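You operate a simulated robot arm through the tools that you are given. There is no shell and no other tool. Be economical: measure what you need, move in short steps, check, and stop when the job is done.

You are at the controls of a simulated robot arm. One attempt, no reset.

## Task
Put the 44 round block from the grey bench top on top of the grey bush there and the 62 round block on top of the gauge with a teal case.
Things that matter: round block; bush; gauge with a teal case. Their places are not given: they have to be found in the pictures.

It is judged by the outcome, as a careful person would: the job done as asked, and still so three seconds after it is handed in. It fails if anything else is knocked over, pushed out of place, dropped, spilled or broken.

## Robot
A 6-joint arm with a two-finger parallel gripper, fixed in place. Base frame: the origin is at the foot of the arm, x ahead of it, y to its left, z up; the work surface is at about z = 860. Readings come in mm, degrees, newtons and seconds.
With the tool pointing down near the work surface it reaches from about 240 to 640 mm from the base axis. Its first joint turns from -66.0 to 66.0 degrees. Payload 2.7 kg.
Tool frame: the origin (TCP) lies between the finger pads and is the grasp point; the fingertips stand 23 mm ahead of it; z points along the fingers, y is the line along which they close. Largest opening 94 mm; finger width 38, thickness 10; the body of the gripper, 54 by 96 mm, starts 39 mm behind the TCP.
Orientation is that of the tool frame in the base frame, as a unit quaternion [x, y, z, w]. With the fingers straight down and closing along the base's y, the tool's x points along the base's -x, its y along +y and its z along -z.

## Interface
- The arm moves only by the tool nudge_tool. Its argument "targets" is a list of rows, each a list of 7 numbers: the closure, from 0 (fully open) to 1 (shut), then the shift along the tool's x, y, z in mm, then the turn, a rotation vector about the tool's x, y, z in degrees. In form: [[grip, x, y, z, rx, ry, rz], ...]. A call has 1 to 8 rows; each row is the pose to reach, as a shift and turn from the pose commanded when the call began, along the tool's axes at that moment. Rows are played at 5 a second. More than 50 mm and 8.6 degrees between two rows, or a gripper value outside its range, and nothing of the call is played. Where a pose cannot be reached the arm comes as near as it can. A force on the tool above 40 N (or 10 N above the force at the start of the call, whichever is more), or a blocked arm, ends the call early, and 0.2 s more pass. The fingers move at their own pace (about 45 mm/s each) and stop on an object; they squeeze with about 31 N. The grip force told is the motor's: it shows also when the fingers shut on nothing. Time passes only in rows, and 0.2 s behind the last, so rows that repeat a pose let the fingers close. The reply holds the time, the measured pose of the TCP, the force on the tool along the base axes, the opening and the grip force, in the units named above and with some noise.
- Cameras (640 x 400 px; columns grow to the right, rows downward): "scene" is fixed at [53.7, -428.7, 1426.5]; the picture's right is [0.85, -0.53, 0.00], its down [-0.27, -0.43, -0.86] and it looks along [0.46, 0.73, -0.51] (base axes); focal length 374 px, centre (320, 200). "wrist" rides on the gripper at [-39, 0, -44] in the tool frame; the picture's right is [0.00, -1.00, 0.00], its down [0.97, 0.00, -0.24] and it looks along [0.24, 0.00, 0.97] (tool axes); focal length 218 px, centre (320, 200).
- get_image(camera): a new picture of that camera. No time passes.
- pixel_to_xyz(camera, pixels): for up to 12 pixels [column, row] of the newest picture of that camera ("zoom" is the newest enlarged one), the place [x, y, z] in the base frame of the surface seen there, good to about 2 mm, but the place of the scene camera against the robot may be out by one fixed shift of up to 25 mm in any direction. No time passes.
- close_up(camera, box): a new picture of the part [left, top, right, bottom] of that camera's present view, enlarged. No time passes.
- sign_off(): hands the job in; it is judged then, once.

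Go step by step. Measure first, check grasps and placings, and put right what went wrong. The budget is 60 turns and 20 pictures, counting those below and the enlarged ones. Unless the task says otherwise, let go and move clear before handing in, and close with one line.

The tools are called after "Emit:" as a command line: name --pt "numbers of a row" for each row, then --argument value for the rest, lists and objects as JSON in quotes. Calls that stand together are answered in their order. nudge_tool: Moves the arm, as the interface text tells. Its arguments: {"type":"object","properties":{"targets":{"type":"array","items":{"type":"array","items":{"type":"number"}}}},"required":["targets"]} The other tools are called the same way: get_image (camera) takes a picture; pixel_to_xyz (camera, pixels) gives the place of the surface under pixels of a picture; close_up (camera, box) takes an enlarged picture of a part of a camera's view; sign_off () hands the job in.

At the start:

```text
clock: 0.0
tool_pos: [310.0, 311.6, 1123.2]
tool_rot: [0.0, 1.0, 0.001, 0.0]
contact_force: [-0.2, 0.6, -0.3]
width: 94.2
gripper_force: 0.0
```

scene: 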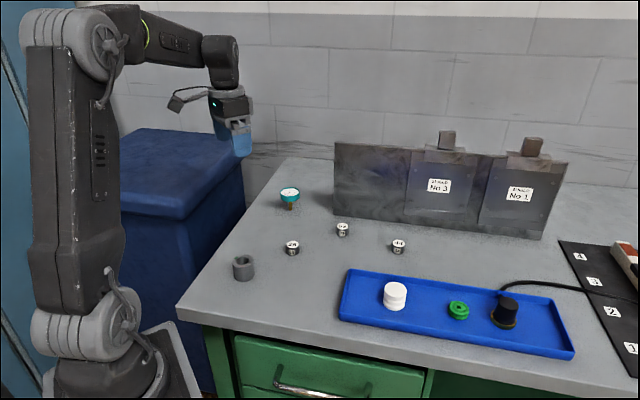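
wrist: 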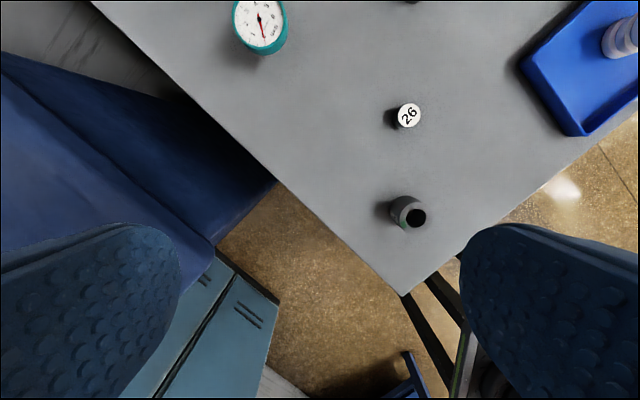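

The pictures show three small round blocks at scene pixels (292,247), (342,229) and (398,246), the bush at (243,267) and the teal gauge at (290,196). I'll enlarge that area to read the numbers.

Emit:
close_up --camera "scene" --box '[220, 175, 420, 300]'

Emit:
pixel_to_xyz --camera "scene" --pixels '[[292, 243], [342, 225], [398, 242], [243, 258], [290, 191], [300, 270]]'

Emit:
pixel_to_xyz --camera "wrist" --pixels '[[408, 115], [408, 203], [415, 217], [259, 22], [300, 150]]'

```text
3.20 times, centred on (320, 238) of scene
```

zoom: 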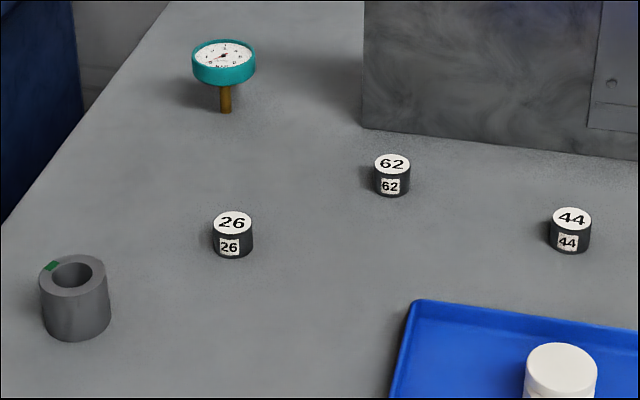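

```text
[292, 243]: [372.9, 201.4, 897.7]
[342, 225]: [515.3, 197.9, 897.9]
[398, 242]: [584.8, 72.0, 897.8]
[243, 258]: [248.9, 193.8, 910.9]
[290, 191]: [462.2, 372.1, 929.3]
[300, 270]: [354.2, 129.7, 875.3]
```

```text
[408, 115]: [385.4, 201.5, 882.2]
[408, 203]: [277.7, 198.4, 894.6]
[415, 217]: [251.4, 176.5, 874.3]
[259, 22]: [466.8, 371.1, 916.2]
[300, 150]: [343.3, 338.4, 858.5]
```

The zoom reads 62 at (392,175), 44 at (571,230) and the decoy 26 at (232,235). The scene camera is about 15 mm high compared with the wrist one. I'll measure edges in the zoom for sizes and centres.

Emit:
pixel_to_xyz --camera "zoom" --pixels '[[376, 163], [408, 163], [392, 156], [392, 170], [555, 217], [588, 217], [571, 210], [571, 225], [216, 222], [249, 222], [232, 213], [232, 231]]'

Emit:
pixel_to_xyz --camera "zoom" --pixels '[[43, 274], [103, 274], [73, 257], [73, 294], [53, 273], [91, 273], [196, 54], [251, 54], [223, 43], [223, 66], [226, 110], [300, 260]]'

Emit:
close_up --camera "wrist" --box '[220, 0, 460, 250]'

```text
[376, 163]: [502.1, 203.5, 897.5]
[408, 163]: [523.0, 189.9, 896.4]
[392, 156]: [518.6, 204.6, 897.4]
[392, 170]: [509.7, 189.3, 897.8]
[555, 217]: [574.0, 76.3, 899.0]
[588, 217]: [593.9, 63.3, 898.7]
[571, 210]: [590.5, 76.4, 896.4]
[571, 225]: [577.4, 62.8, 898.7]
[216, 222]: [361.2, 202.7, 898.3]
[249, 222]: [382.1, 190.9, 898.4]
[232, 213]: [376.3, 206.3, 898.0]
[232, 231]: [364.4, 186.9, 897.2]
```

```text
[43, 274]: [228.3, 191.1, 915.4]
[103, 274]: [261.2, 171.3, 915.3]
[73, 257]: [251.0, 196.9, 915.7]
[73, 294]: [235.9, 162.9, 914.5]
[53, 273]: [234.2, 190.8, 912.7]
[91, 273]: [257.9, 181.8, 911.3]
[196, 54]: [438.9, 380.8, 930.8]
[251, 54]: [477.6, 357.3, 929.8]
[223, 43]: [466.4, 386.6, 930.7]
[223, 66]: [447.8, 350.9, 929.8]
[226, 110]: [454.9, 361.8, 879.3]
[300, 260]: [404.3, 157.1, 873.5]
```

```text
1.60 times, centred on (340, 125) of wrist
```

zoom: 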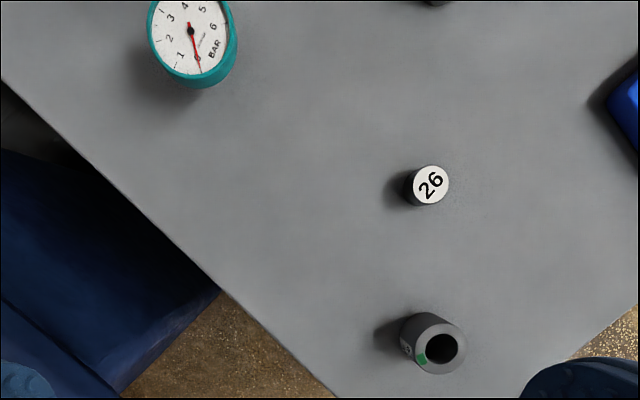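

Scene sizes: blocks about 26 mm across and 24 high, bush about 38 across with a roughly 23 mm hole and 41 high, gauge about 44 across with its top 56 up. I'll measure the same features in the wrist zoom to find the scene camera's fixed shift.

Emit:
pixel_to_xyz --camera "zoom" --pixels '[[415, 185], [447, 185], [432, 168], [432, 202], [152, 35], [224, 35], [190, 4], [190, 70], [415, 340], [464, 345], [442, 325], [442, 370]]'

```text
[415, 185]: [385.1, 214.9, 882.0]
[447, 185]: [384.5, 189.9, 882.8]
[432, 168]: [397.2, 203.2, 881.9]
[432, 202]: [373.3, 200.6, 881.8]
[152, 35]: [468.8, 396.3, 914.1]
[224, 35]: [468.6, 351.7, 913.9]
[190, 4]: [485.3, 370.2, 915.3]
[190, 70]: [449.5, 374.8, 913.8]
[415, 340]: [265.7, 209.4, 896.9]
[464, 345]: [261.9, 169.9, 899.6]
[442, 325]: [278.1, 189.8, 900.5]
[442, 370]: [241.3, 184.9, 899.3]
```

The wrist gives 26 at (385,202), the gauge at (469,373) and the bush at (260,188). The scene correction is therefore about (+13,+5.5,-15.5), which puts 62 near (526,202) and 44 near (597,75). I'll move above 62.

Emit:
nudge_tool --pt "0 -36 -18.2 18 0 0 0" --pt "0 -72 -36.4 36 0 0 0" --pt "0 -108 -54.6 54 0 0 0" --pt "0 -144 -72.8 72 0 0 0" --pt "0 -180 -91 90 0 0 0" --pt "0 -216 -109 108 0 0 0" --pt "0 -216 -109 123 0 0 0"

Emit:
get_image --camera "wrist"

```text
clock: 1.6
tool_pos: [527.4, 201.9, 1001.7]
tool_rot: [-0.001, 1.0, 0.001, 0.0]
contact_force: [0.3, 1.3, 0.6]
width: 94.0
gripper_force: 0.0
```

```text
15 pictures are left
```

wrist: 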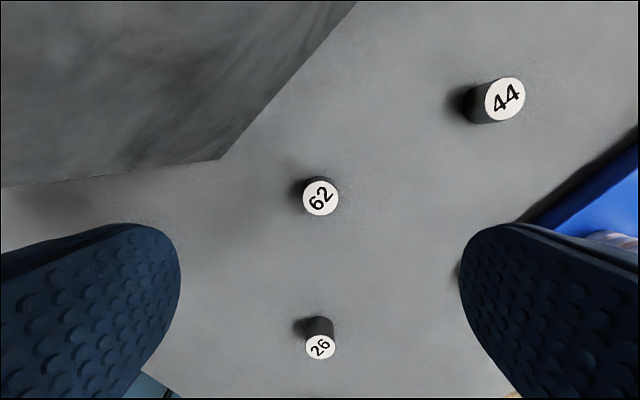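

62 is at wrist pixel (320,198), and the plate stand's corner is close by at (220,160). I'll measure both, and 44 as well.

Emit:
pixel_to_xyz --camera "wrist" --pixels '[[303, 198], [338, 198], [320, 181], [320, 215], [220, 159], [100, 175], [20, 184], [300, 65], [487, 100], [524, 100], [505, 79], [505, 120]]'

```text
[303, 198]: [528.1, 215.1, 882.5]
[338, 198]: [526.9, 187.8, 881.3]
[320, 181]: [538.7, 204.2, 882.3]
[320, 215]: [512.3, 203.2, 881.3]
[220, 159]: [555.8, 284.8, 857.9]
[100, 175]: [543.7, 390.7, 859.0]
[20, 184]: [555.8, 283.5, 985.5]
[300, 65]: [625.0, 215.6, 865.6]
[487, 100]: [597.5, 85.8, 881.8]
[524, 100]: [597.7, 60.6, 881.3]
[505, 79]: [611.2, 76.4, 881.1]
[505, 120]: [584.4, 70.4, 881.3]
```

62's centre is (526,202.5) and its top is at 882. The plate face is about 25 mm clear of the gripper's corner. I'll descend with the fingers partly closed, to tips at about z 863.

Emit:
nudge_tool --pt "0.4 1 0.5 35 0 0 0" --pt "0.4 1 0.5 65 0 0 0" --pt "0.4 1 0.5 90 0 0 0" --pt "0.4 1 0.5 106 0 0 0" --pt "0.4 1 0.5 115 0 0 0" --pt "0.4 1 0.5 115 0 0 0"

```text
clock: 3.0
tool_pos: [525.3, 203.0, 886.9]
tool_rot: [0.0, 1.0, 0.001, 0.0]
contact_force: [0.1, -0.3, -1.3]
width: 56.5
gripper_force: 0.1
```

The tool is down at z 887 with no contact. I'll close on the block.

Emit:
nudge_tool --pt "1 0 0 0.5 0 0 0" --pt "1 0 0 0.5 0 0 0" --pt "1 0 0 0.5 0 0 0" --pt "1 0 0 0.5 0 0 0"

```text
clock: 4.0
tool_pos: [525.6, 202.4, 886.5]
tool_rot: [0.001, 1.0, 0.0, -0.001]
contact_force: [0.2, 0.0, 1.6]
width: 28.3
gripper_force: 31.6
```

The grip holds at 28.3 mm and 31.6 N. I'll lift, then move back from the plate and over toward the gauge.

Emit:
nudge_tool --pt "1 0 0 -30 0 0 0" --pt "1 10 0 -70 0 0 0" --pt "1 40 10 -105 0 0 0" --pt "1 56 45 -115 0 0 0" --pt "1 56 90 -115 0 0 0" --pt "1 56 132 -115 0 0 0" --pt "1 56 170 -115 0 0 0" --pt "1 56 170 -115 0 0 0"

Emit:
get_image --camera "wrist"

```text
clock: 5.8
tool_pos: [467.9, 372.7, 1000.1]
tool_rot: [0.0, 1.0, -0.001, 0.001]
contact_force: [0.2, -0.3, 0.0]
width: 0.0
gripper_force: 31.3
```

```text
14 pictures are left
```

wrist: 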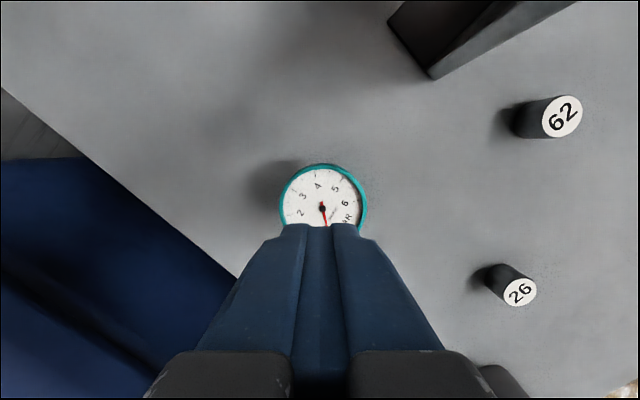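

The width reads 0.0 and 62 still stands at wrist pixel (562,117), so it slipped out of the grip. I'll measure where it is now, and the gauge top at (323,208) too.

Emit:
pixel_to_xyz --camera "wrist" --pixels '[[543, 118], [581, 115], [562, 98], [562, 136], [284, 205], [364, 205], [322, 167], [323, 208], [430, 80]]'

Emit:
close_up --camera "wrist" --box '[480, 70, 620, 160]'

```text
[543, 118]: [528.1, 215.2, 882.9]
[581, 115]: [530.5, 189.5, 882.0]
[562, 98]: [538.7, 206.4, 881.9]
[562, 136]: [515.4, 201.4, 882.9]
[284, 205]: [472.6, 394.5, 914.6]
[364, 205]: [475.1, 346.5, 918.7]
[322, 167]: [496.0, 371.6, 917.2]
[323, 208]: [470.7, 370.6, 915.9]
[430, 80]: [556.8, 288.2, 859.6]
```

```text
4.44 times, centred on (550, 115) of wrist
```

zoom: 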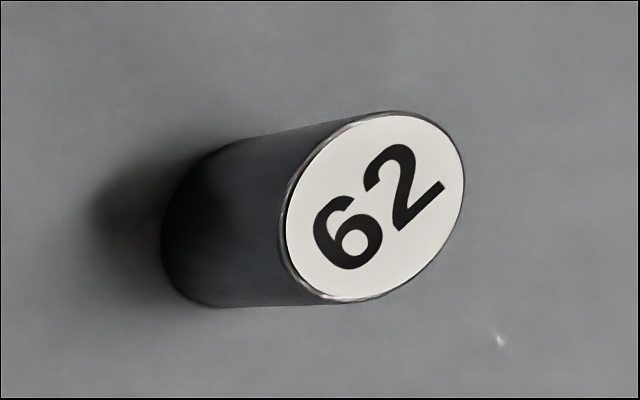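

62 is still at about (527.5,203), upright and not moved noticeably. The gauge centre is near (471,370.5). I'll go back, grip lower this time, and lift gently.

Emit:
nudge_tool --pt "0.4 0 -40 0 0 0 0" --pt "0.4 0 -85 0 0 0 0" --pt "0.4 -10 -130 0 0 0 0" --pt "0.4 -45 -160 20 0 0 0" --pt "0.4 -58.5 -169.7 55 0 0 0" --pt "0.4 -58.5 -169.7 90 0 0 0" --pt "0.4 -58.5 -169.7 106 0 0 0" --pt "0.4 -58.5 -169.7 112 0 0 0"

```text
refused: row 4 steps farther than a row can; nothing moved
```

Emit:
nudge_tool --pt "0.4 0 -45 0 0 0 0" --pt "0.4 0 -90 0 0 0 0" --pt "0.4 -20 -130 0 0 0 0" --pt "0.4 -48 -160 20 0 0 0" --pt "0.4 -58.5 -169.7 55 0 0 0" --pt "0.4 -58.5 -169.7 90 0 0 0" --pt "0.4 -58.5 -169.7 106 0 0 0" --pt "0.4 -58.5 -169.7 112 0 0 0"

```text
clock: 7.6
tool_pos: [526.6, 203.1, 888.4]
tool_rot: [-0.001, 1.0, -0.001, 0.0]
contact_force: [-0.5, -0.8, -0.3]
width: 56.4
gripper_force: 0.0
```

The tool is around the block at z 888. I'll ease down to 884, close, then lift just 3 mm slowly.

Emit:
nudge_tool --pt "0.4 -0.5 0 2.5 0 0 0" --pt "0.4 -0.5 0 4.5 0 0 0" --pt "1 -0.5 0 4.5 0 0 0" --pt "1 -0.5 0 4.5 0 0 0" --pt "1 -0.5 0 4.5 0 0 0" --pt "1 -0.5 0 4.5 0 0 0" --pt "1 -0.5 0 4.5 0 0 0"

Emit:
nudge_tool --pt "1 0 0 -1 0 0 0" --pt "1 0 0 -3 0 0 0" --pt "1 0 0 -6 0 0 0" --pt "1 0 0 -10 0 0 0" --pt "1 0 0 -14 0 0 0" --pt "1 0 0 -18 0 0 0"

```text
clock: 9.2
tool_pos: [528.4, 203.1, 885.0]
tool_rot: [0.0, 1.0, 0.0, 0.0]
contact_force: [-0.9, 0.0, -0.3]
width: 28.3
gripper_force: 31.1
```

```text
clock: 10.6
tool_pos: [527.4, 202.2, 901.9]
tool_rot: [0.0, 1.0, -0.001, 0.0]
contact_force: [-0.8, -0.1, -1.2]
width: 28.5
gripper_force: 31.9
```

The width is still 28.5 at z 902, but that doesn't settle it because the tips could still be overlapping a block left on the bench. I'll lift another 15 mm slowly to check.

Emit:
nudge_tool --pt "1 0 0 -4 0 0 0" --pt "1 0 0 -8 0 0 0" --pt "1 0 0 -12 0 0 0" --pt "1 0 0 -16 0 0 0"

Emit:
close_up --camera "scene" --box '[280, 160, 420, 260]'

```text
clock: 11.6
tool_pos: [528.3, 203.5, 918.5]
tool_rot: [0.0, 1.0, 0.0, 0.0]
contact_force: [-0.1, -1.0, -1.5]
width: 28.2
gripper_force: 30.8
```

```text
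4.00 times, centred on (350, 210) of scene
```

zoom: 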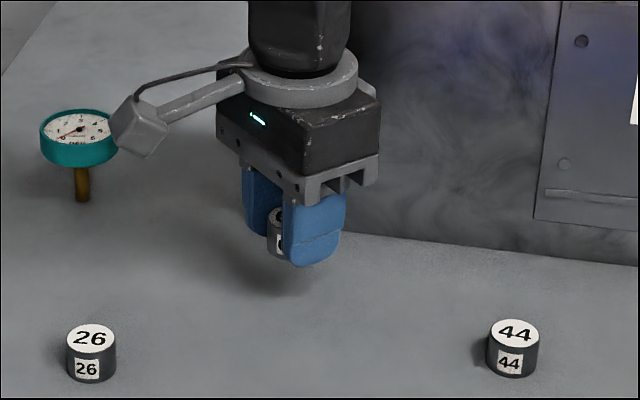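

62 is now held off the bench between the fingers, visible at zoom pixel (277,232). I'll carry it slowly, up and back from the plate first.

Emit:
nudge_tool --pt "1 2 0 -6 0 0 0" --pt "1 6 0 -16 0 0 0" --pt "1 14 3 -26 0 0 0" --pt "1 24 8 -36 0 0 0" --pt "1 34 16 -44 0 0 0" --pt "1 43 28 -49 0 0 0" --pt "1 49 40 -51 0 0 0" --pt "1 53 50 -51 0 0 0"

Emit:
nudge_tool --pt "1 1 8 0 0 0 0" --pt "1 2 22 0 0 0 0" --pt "1 3 38 0 0 0 0" --pt "1 3 56 0 0 0 0" --pt "1 3 74 0 0 0 0" --pt "1 3 92 0 0 0 0" --pt "1 3 106 0 0 0 0" --pt "1 3 114 0 0 0 0"

Emit:
get_image --camera "wrist"

```text
clock: 13.4
tool_pos: [475.1, 253.7, 968.7]
tool_rot: [0.0, 1.0, 0.0, 0.0]
contact_force: [-0.4, 0.8, -0.5]
width: 28.2
gripper_force: 31.0
```

```text
clock: 15.2
tool_pos: [472.3, 367.6, 968.1]
tool_rot: [0.0, 1.0, 0.0, 0.001]
contact_force: [-0.8, 0.0, -1.2]
width: 28.1
gripper_force: 31.0
```

```text
11 pictures are left
```

wrist: 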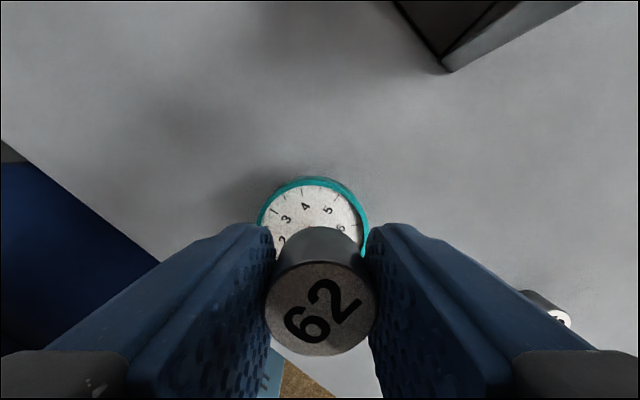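

62 is held over the gauge, with its top at wrist (320,308) and the gauge rim spanning columns 258–369 ahead of it. I'll measure both to line them up.

Emit:
pixel_to_xyz --camera "wrist" --pixels '[[315, 180], [262, 215], [361, 212], [318, 187], [318, 232], [320, 308], [270, 308], [370, 308], [322, 268], [322, 350], [272, 235]]'

Emit:
close_up --camera "scene" --box '[250, 130, 350, 220]'

```text
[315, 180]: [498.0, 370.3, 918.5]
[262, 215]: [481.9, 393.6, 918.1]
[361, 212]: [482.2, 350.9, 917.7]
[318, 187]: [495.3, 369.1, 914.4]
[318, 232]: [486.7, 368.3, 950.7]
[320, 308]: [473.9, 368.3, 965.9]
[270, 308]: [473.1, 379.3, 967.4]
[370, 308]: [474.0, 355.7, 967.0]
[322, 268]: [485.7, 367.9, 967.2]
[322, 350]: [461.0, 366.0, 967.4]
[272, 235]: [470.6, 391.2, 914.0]
```

```text
4.44 times, centred on (300, 175) of scene
```

zoom: 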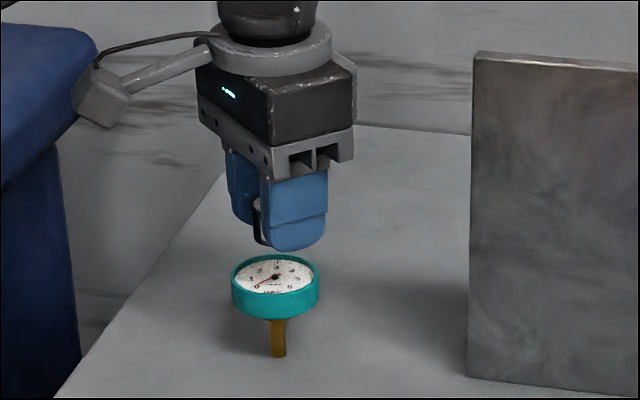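

The block's centre is (473.5,367.5) with its bottom at about 944. The gauge is about (472.5,372) with its top at 916–918. I'll shift +4 mm in y and descend most of the way.

Emit:
nudge_tool --pt "1 0.5 2 0 0 0 0" --pt "1 1 4 3 0 0 0" --pt "1 1 4 8 0 0 0" --pt "1 1 4 13 0 0 0" --pt "1 1 4 18 0 0 0" --pt "1 1 4 21 0 0 0" --pt "1 1 4 22 0 0 0"

Emit:
close_up --camera "scene" --box '[255, 145, 335, 215]'

```text
clock: 16.8
tool_pos: [470.0, 370.7, 946.7]
tool_rot: [0.0, 1.0, 0.0, 0.0]
contact_force: [0.4, -0.2, -0.2]
width: 28.4
gripper_force: 31.3
```

```text
5.71 times, centred on (295, 180) of scene
```

zoom: 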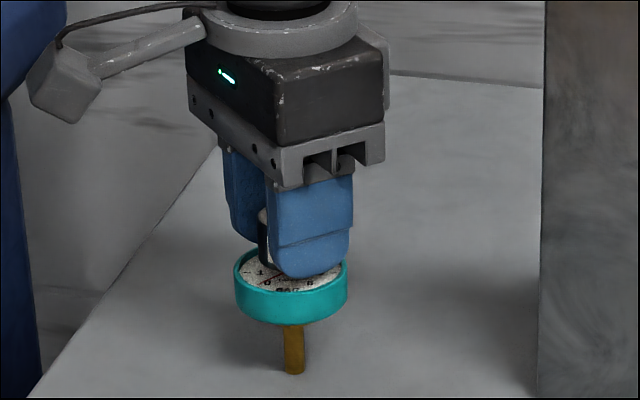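

The fingertips are about 6 mm above the rim and the block looks centred on the face. I'll go down in small steps and watch the force.

Emit:
nudge_tool --pt "1 -0.5 0.5 2 0 0 0" --pt "1 -1 1 4 0 0 0" --pt "1 -1 1 4 0 0 0"

Emit:
nudge_tool --pt "1 0 0 1 0 0 0" --pt "1 0 0 1 0 0 0"

```text
clock: 17.6
tool_pos: [472.0, 372.3, 942.8]
tool_rot: [0.0, 1.0, 0.0, 0.0]
contact_force: [-0.1, 0.4, -1.0]
width: 28.1
gripper_force: 31.2
```

```text
clock: 18.2
tool_pos: [470.9, 372.3, 941.0]
tool_rot: [-0.001, 1.0, -0.001, 0.0]
contact_force: [0.6, -0.3, -0.7]
width: 28.3
gripper_force: 31.0
```

Emit:
nudge_tool --pt "1 0 0 0.8 0 0 0" --pt "1 0 0 0.8 0 0 0"

Emit:
close_up --camera "scene" --box '[265, 165, 325, 215]'

```text
clock: 18.8
tool_pos: [473.0, 372.1, 942.1]
tool_rot: [0.0, 1.0, 0.001, 0.001]
contact_force: [-0.4, 0.1, 4.4]
width: 28.3
gripper_force: 31.0
```

```text
8.00 times, centred on (295, 190) of scene
```

zoom: 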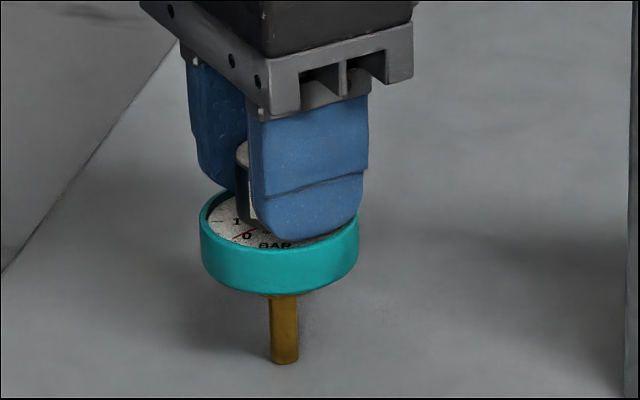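

A contact force of 4.4 N shows the block resting on the gauge, with the gauge upright. I'll release in place and then rise straight up.

Emit:
nudge_tool --pt "0.6 0 0 -0.5 0 0 0" --pt "0.5 0 0 -0.5 0 0 0" --pt "0.4 0 0 -0.5 0 0 0" --pt "0.4 0 0 -0.5 0 0 0" --pt "0.4 0 0 -5 0 0 0" --pt "0.4 0 0 -20 0 0 0" --pt "0.4 0 0 -50 0 0 0" --pt "0.4 0 0 -80 0 0 0"

Emit:
get_image --camera "wrist"

```text
clock: 20.6
tool_pos: [471.5, 371.8, 1021.2]
tool_rot: [0.001, 1.0, 0.0, 0.0]
contact_force: [0.6, 0.0, 0.2]
width: 56.2
gripper_force: 0.1
```

```text
7 pictures are left
```

wrist: 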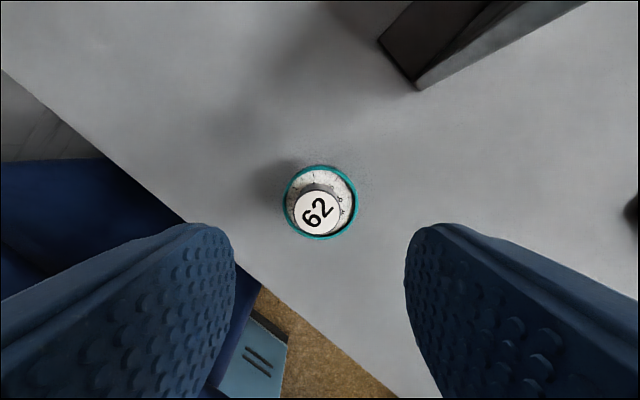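

62 sits upright and roughly centred on the gauge, at wrist (318,212). Next I'll travel to 44 at (597.7,73.4), keeping clear of the plate.

Emit:
nudge_tool --pt "0.4 0 -45 0 0 0 0" --pt "0.4 0 -90 0 0 0 0" --pt "0.4 0 -135 0 0 0 0" --pt "0.4 0 -180 0 0 0 0" --pt "0.4 0 -225 0 0 0 0" --pt "0.4 -20 -265 0 0 0 0" --pt "0.4 -50 -298 0 0 0 0"

Emit:
nudge_tool --pt "0.4 -40 -0.5 0 0 0 0" --pt "0.4 -76 -0.5 20 0 0 0" --pt "0.4 -76 -0.5 40 0 0 0" --pt "0.4 -76 -0.5 40 0 0 0"

Emit:
get_image --camera "wrist"

```text
clock: 22.2
tool_pos: [522.0, 74.3, 1020.7]
tool_rot: [0.0, 1.0, 0.0, 0.0]
contact_force: [0.6, -0.5, 0.0]
width: 56.4
gripper_force: 0.0
```

```text
clock: 23.2
tool_pos: [597.1, 74.7, 980.1]
tool_rot: [0.001, 1.0, 0.0, 0.0]
contact_force: [0.5, -0.4, -0.2]
width: 56.5
gripper_force: 0.1
```

```text
6 pictures are left
```

wrist: 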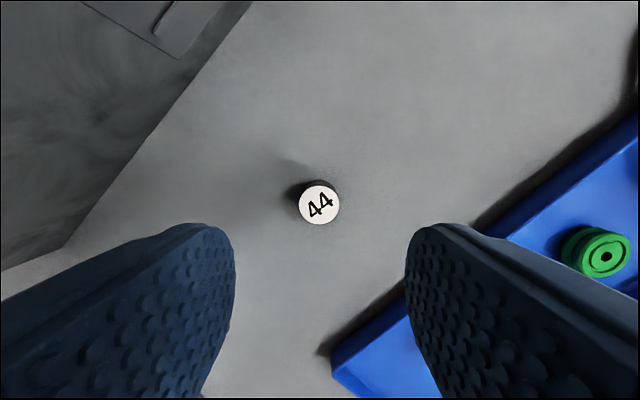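

Emit:
pixel_to_xyz --camera "wrist" --pixels '[[300, 204], [338, 204], [319, 186], [319, 223], [333, 362], [480, 232], [410, 290], [345, 350]]'

```text
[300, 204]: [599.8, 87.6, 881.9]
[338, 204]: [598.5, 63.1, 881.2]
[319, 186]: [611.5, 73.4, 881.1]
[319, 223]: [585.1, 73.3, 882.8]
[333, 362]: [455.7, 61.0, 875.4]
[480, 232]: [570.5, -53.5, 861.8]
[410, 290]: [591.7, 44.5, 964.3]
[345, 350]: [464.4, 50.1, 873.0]
```

44 is at (598.5,74.5) directly under the tool, and the tray is well clear. I'll descend to z 884 and grip.

Emit:
nudge_tool --pt "0.4 -1 0 35 0 0 0" --pt "0.4 -1 0 65 0 0 0" --pt "0.4 -1 0 83 0 0 0" --pt "0.4 -1 0 92 0 0 0" --pt "0.4 -1 0 95.5 0 0 0" --pt "0.4 -1 0 95.5 0 0 0"

Emit:
nudge_tool --pt "1 0 0 0 0 0 0" --pt "1 0 0 0 0 0 0" --pt "1 0 0 0 0 0 0" --pt "1 0 0 0 0 0 0" --pt "1 0 0 0 0 0 0"

```text
clock: 24.6
tool_pos: [600.0, 74.8, 885.6]
tool_rot: [0.0, 1.0, 0.0, 0.0]
contact_force: [-0.2, -0.4, 0.3]
width: 56.7
gripper_force: 0.0
```

```text
clock: 25.8
tool_pos: [600.2, 73.3, 886.7]
tool_rot: [0.0, 1.0, -0.001, 0.0]
contact_force: [0.2, 0.5, 0.6]
width: 28.5
gripper_force: 30.9
```

The grip is on at 28.5 mm. I'll lift slowly.

Emit:
nudge_tool --pt "1 0 0 -1 0 0 0" --pt "1 0 0 -3 0 0 0" --pt "1 0 0 -6 0 0 0" --pt "1 0 0 -10 0 0 0" --pt "1 0 0 -15 0 0 0" --pt "1 0 0 -20 0 0 0" --pt "1 0 0 -25 0 0 0" --pt "1 0 0 -29 0 0 0"

```text
clock: 27.6
tool_pos: [598.8, 73.2, 913.9]
tool_rot: [0.0, 1.0, -0.001, 0.0]
contact_force: [0.8, -0.3, -0.8]
width: 28.2
gripper_force: 30.7
```

44 is held at tip height 891, above the 882 block top, so the grip is good. I'll raise it and carry it slowly toward the bush at about (259,187).

Emit:
nudge_tool --pt "1 2 0 -7 0 0 0" --pt "1 8 2 -17 0 0 0" --pt "1 20 6 -28 0 0 0" --pt "1 36 12 -38 0 0 0" --pt "1 56 19 -45 0 0 0" --pt "1 77 26 -49 0 0 0" --pt "1 98 33 -50 0 0 0" --pt "1 115 39 -50 0 0 0"

Emit:
nudge_tool --pt "1 10 3 0 0 0 0" --pt "1 26 9 0 0 0 0" --pt "1 46 15 0 0 0 0" --pt "1 66 22 0 0 0 0" --pt "1 86 29 0 0 0 0" --pt "1 106 36 0 0 0 0" --pt "1 124 42 0 0 0 0" --pt "1 136 46 0 0 0 0"

Emit:
nudge_tool --pt "1 10 3 0 0 0 0" --pt "1 24 8 0 0 0 0" --pt "1 42 14 0 0 0 0" --pt "1 60 20 0 0 0 0" --pt "1 76 25 0 0 0 0" --pt "1 85 28 0 0 0 0" --pt "1 88 29 0 0 0 0" --pt "1 88 29 0 0 0 0"

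Emit:
get_image --camera "wrist"

```text
clock: 29.4
tool_pos: [483.6, 113.8, 963.8]
tool_rot: [0.0, 1.0, 0.0, 0.001]
contact_force: [0.2, 0.3, -1.5]
width: 28.2
gripper_force: 31.1
```

```text
clock: 31.2
tool_pos: [348.2, 158.3, 964.7]
tool_rot: [0.001, 1.0, 0.001, 0.001]
contact_force: [0.8, -1.1, -0.8]
width: 28.5
gripper_force: 31.1
```

```text
clock: 33.0
tool_pos: [259.4, 187.7, 964.1]
tool_rot: [0.0, 1.0, 0.0, 0.0]
contact_force: [-0.2, 0.8, -1.4]
width: 28.1
gripper_force: 30.4
```

```text
5 pictures are left
```

wrist: 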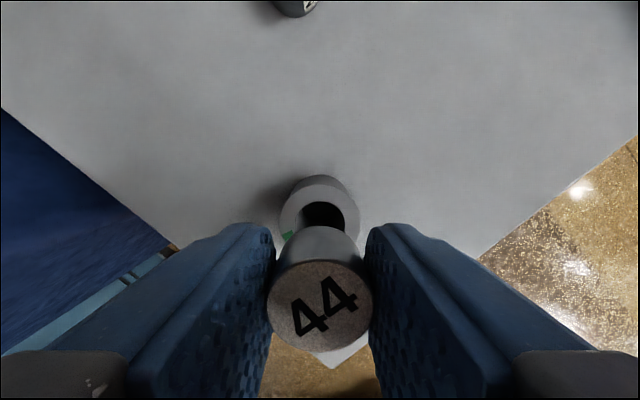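

44 is held over the bush, whose rim shows at columns 280–359 and rows 184–235. I'll measure both.

Emit:
pixel_to_xyz --camera "wrist" --pixels '[[283, 215], [356, 215], [320, 188], [290, 200], [350, 200], [285, 225], [355, 225], [320, 198], [320, 308], [272, 308], [368, 308], [322, 348]]'

```text
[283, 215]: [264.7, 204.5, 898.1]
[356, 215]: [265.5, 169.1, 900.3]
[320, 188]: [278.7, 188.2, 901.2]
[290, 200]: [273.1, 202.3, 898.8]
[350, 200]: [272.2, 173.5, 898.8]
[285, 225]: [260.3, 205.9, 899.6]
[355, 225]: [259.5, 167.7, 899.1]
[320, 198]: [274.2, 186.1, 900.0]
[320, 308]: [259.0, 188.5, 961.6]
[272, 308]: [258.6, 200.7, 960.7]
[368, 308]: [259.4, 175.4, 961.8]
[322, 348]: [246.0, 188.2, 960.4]
```

The bush centre is (260,187) with its top at 899.5. The block's centre is (259,188) with its bottom at about 939. I'll shift 1 mm each way, descend 35 mm, then step.

Emit:
nudge_tool --pt "1 -1 -1 3 0 0 0" --pt "1 -1 -1 9 0 0 0" --pt "1 -1 -1 16 0 0 0" --pt "1 -1 -1 23 0 0 0" --pt "1 -1 -1 29 0 0 0" --pt "1 -1 -1 33 0 0 0" --pt "1 -1 -1 35 0 0 0" --pt "1 -1 -1 35 0 0 0"

Emit:
nudge_tool --pt "1 0 0 1.5 0 0 0" --pt "1 0 0 1.5 0 0 0"

Emit:
nudge_tool --pt "1 0 0 1 0 0 0" --pt "1 0 0 1 0 0 0"

```text
clock: 34.8
tool_pos: [260.2, 188.1, 929.4]
tool_rot: [0.0, 1.0, 0.0, 0.0]
contact_force: [0.2, 0.3, -1.3]
width: 28.0
gripper_force: 30.4
```

```text
clock: 35.4
tool_pos: [260.3, 186.1, 926.4]
tool_rot: [-0.001, 1.0, 0.0, 0.0]
contact_force: [-0.1, 0.3, -1.2]
width: 28.1
gripper_force: 31.1
```

```text
clock: 36.0
tool_pos: [260.6, 186.9, 926.2]
tool_rot: [0.001, 1.0, -0.001, -0.001]
contact_force: [-1.3, -0.1, -1.6]
width: 28.3
gripper_force: 30.9
```

There's no contact yet at z of about 926. I'll continue in small steps.

Emit:
nudge_tool --pt "1 0 0 0.8 0 0 0" --pt "1 0 0 0.8 0 0 0"

Emit:
nudge_tool --pt "1 0 0 0.6 0 0 0" --pt "1 0 0 0.6 0 0 0"

Emit:
close_up --camera "scene" --box '[210, 225, 280, 290]'

```text
clock: 36.6
tool_pos: [259.5, 187.3, 926.8]
tool_rot: [0.0, 1.0, 0.0, 0.0]
contact_force: [0.0, -0.1, -0.9]
width: 28.3
gripper_force: 31.0
```

```text
clock: 37.2
tool_pos: [260.7, 185.7, 925.8]
tool_rot: [0.0, 1.0, -0.001, 0.0]
contact_force: [-0.2, -1.2, 2.2]
width: 28.5
gripper_force: 31.3
```

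```text
6.15 times, centred on (245, 258) of scene
```

zoom: 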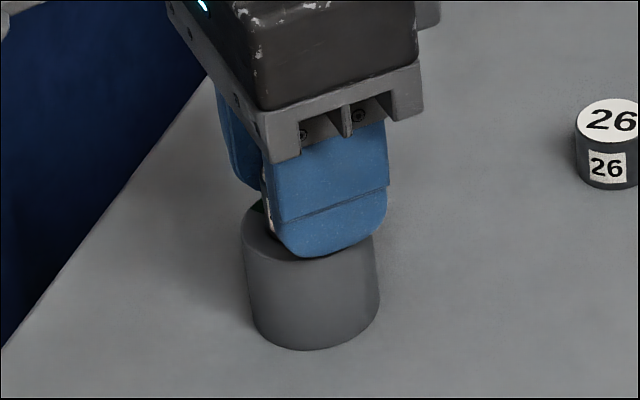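

The force has turned to +2.2 N, so the block is touching the bush. I'll step 0.4 mm more, release, and rise straight up.

Emit:
nudge_tool --pt "1 0 0 0.4 0 0 0" --pt "0.6 0 0 0 0 0 0" --pt "0.5 0 0 0 0 0 0" --pt "0.4 0 0 0 0 0 0" --pt "0.4 0 0 0 0 0 0" --pt "0.4 0 0 -8 0 0 0" --pt "0.4 0 0 -30 0 0 0" --pt "0.4 0 0 -70 0 0 0"

Emit:
get_image --camera "wrist"

Emit:
get_image --camera "scene"

```text
clock: 39.0
tool_pos: [261.0, 185.1, 995.6]
tool_rot: [0.0, 1.0, 0.0, 0.0]
contact_force: [0.4, 1.0, -0.3]
width: 56.2
gripper_force: 0.0
```

```text
3 pictures are left
```

wrist: 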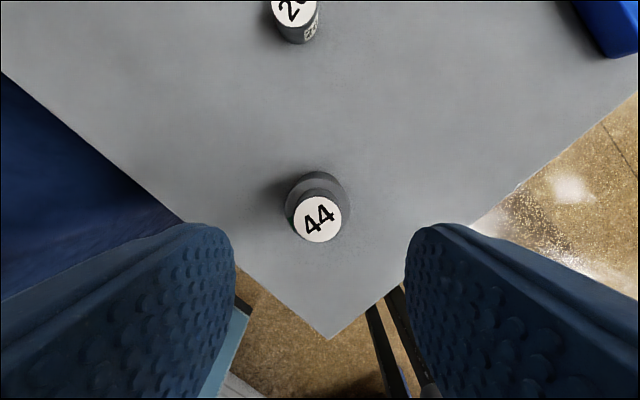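

```text
2 pictures are left
```

scene: 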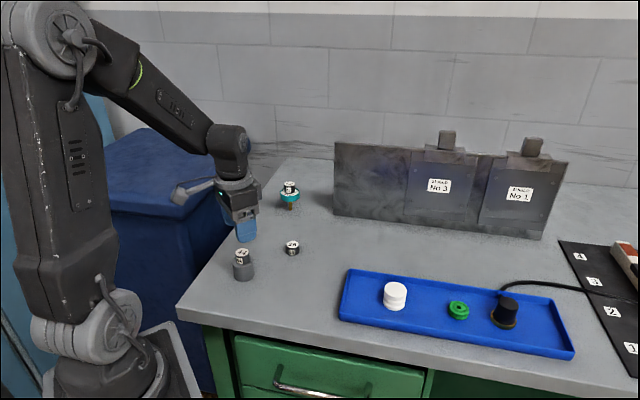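

Both blocks stand on their targets: 44 on the bush at scene (243,258) and 62 on the gauge at (290,190). Nothing else was moved and the gripper is clear, so I'm handing in.

Emit:
sign_off

```text
The job is handed in.
```

The 44 block is on the grey bush and the 62 block is on the teal gauge; 62 slipped from the first grip without toppling or shifting noticeably, and the second try held.
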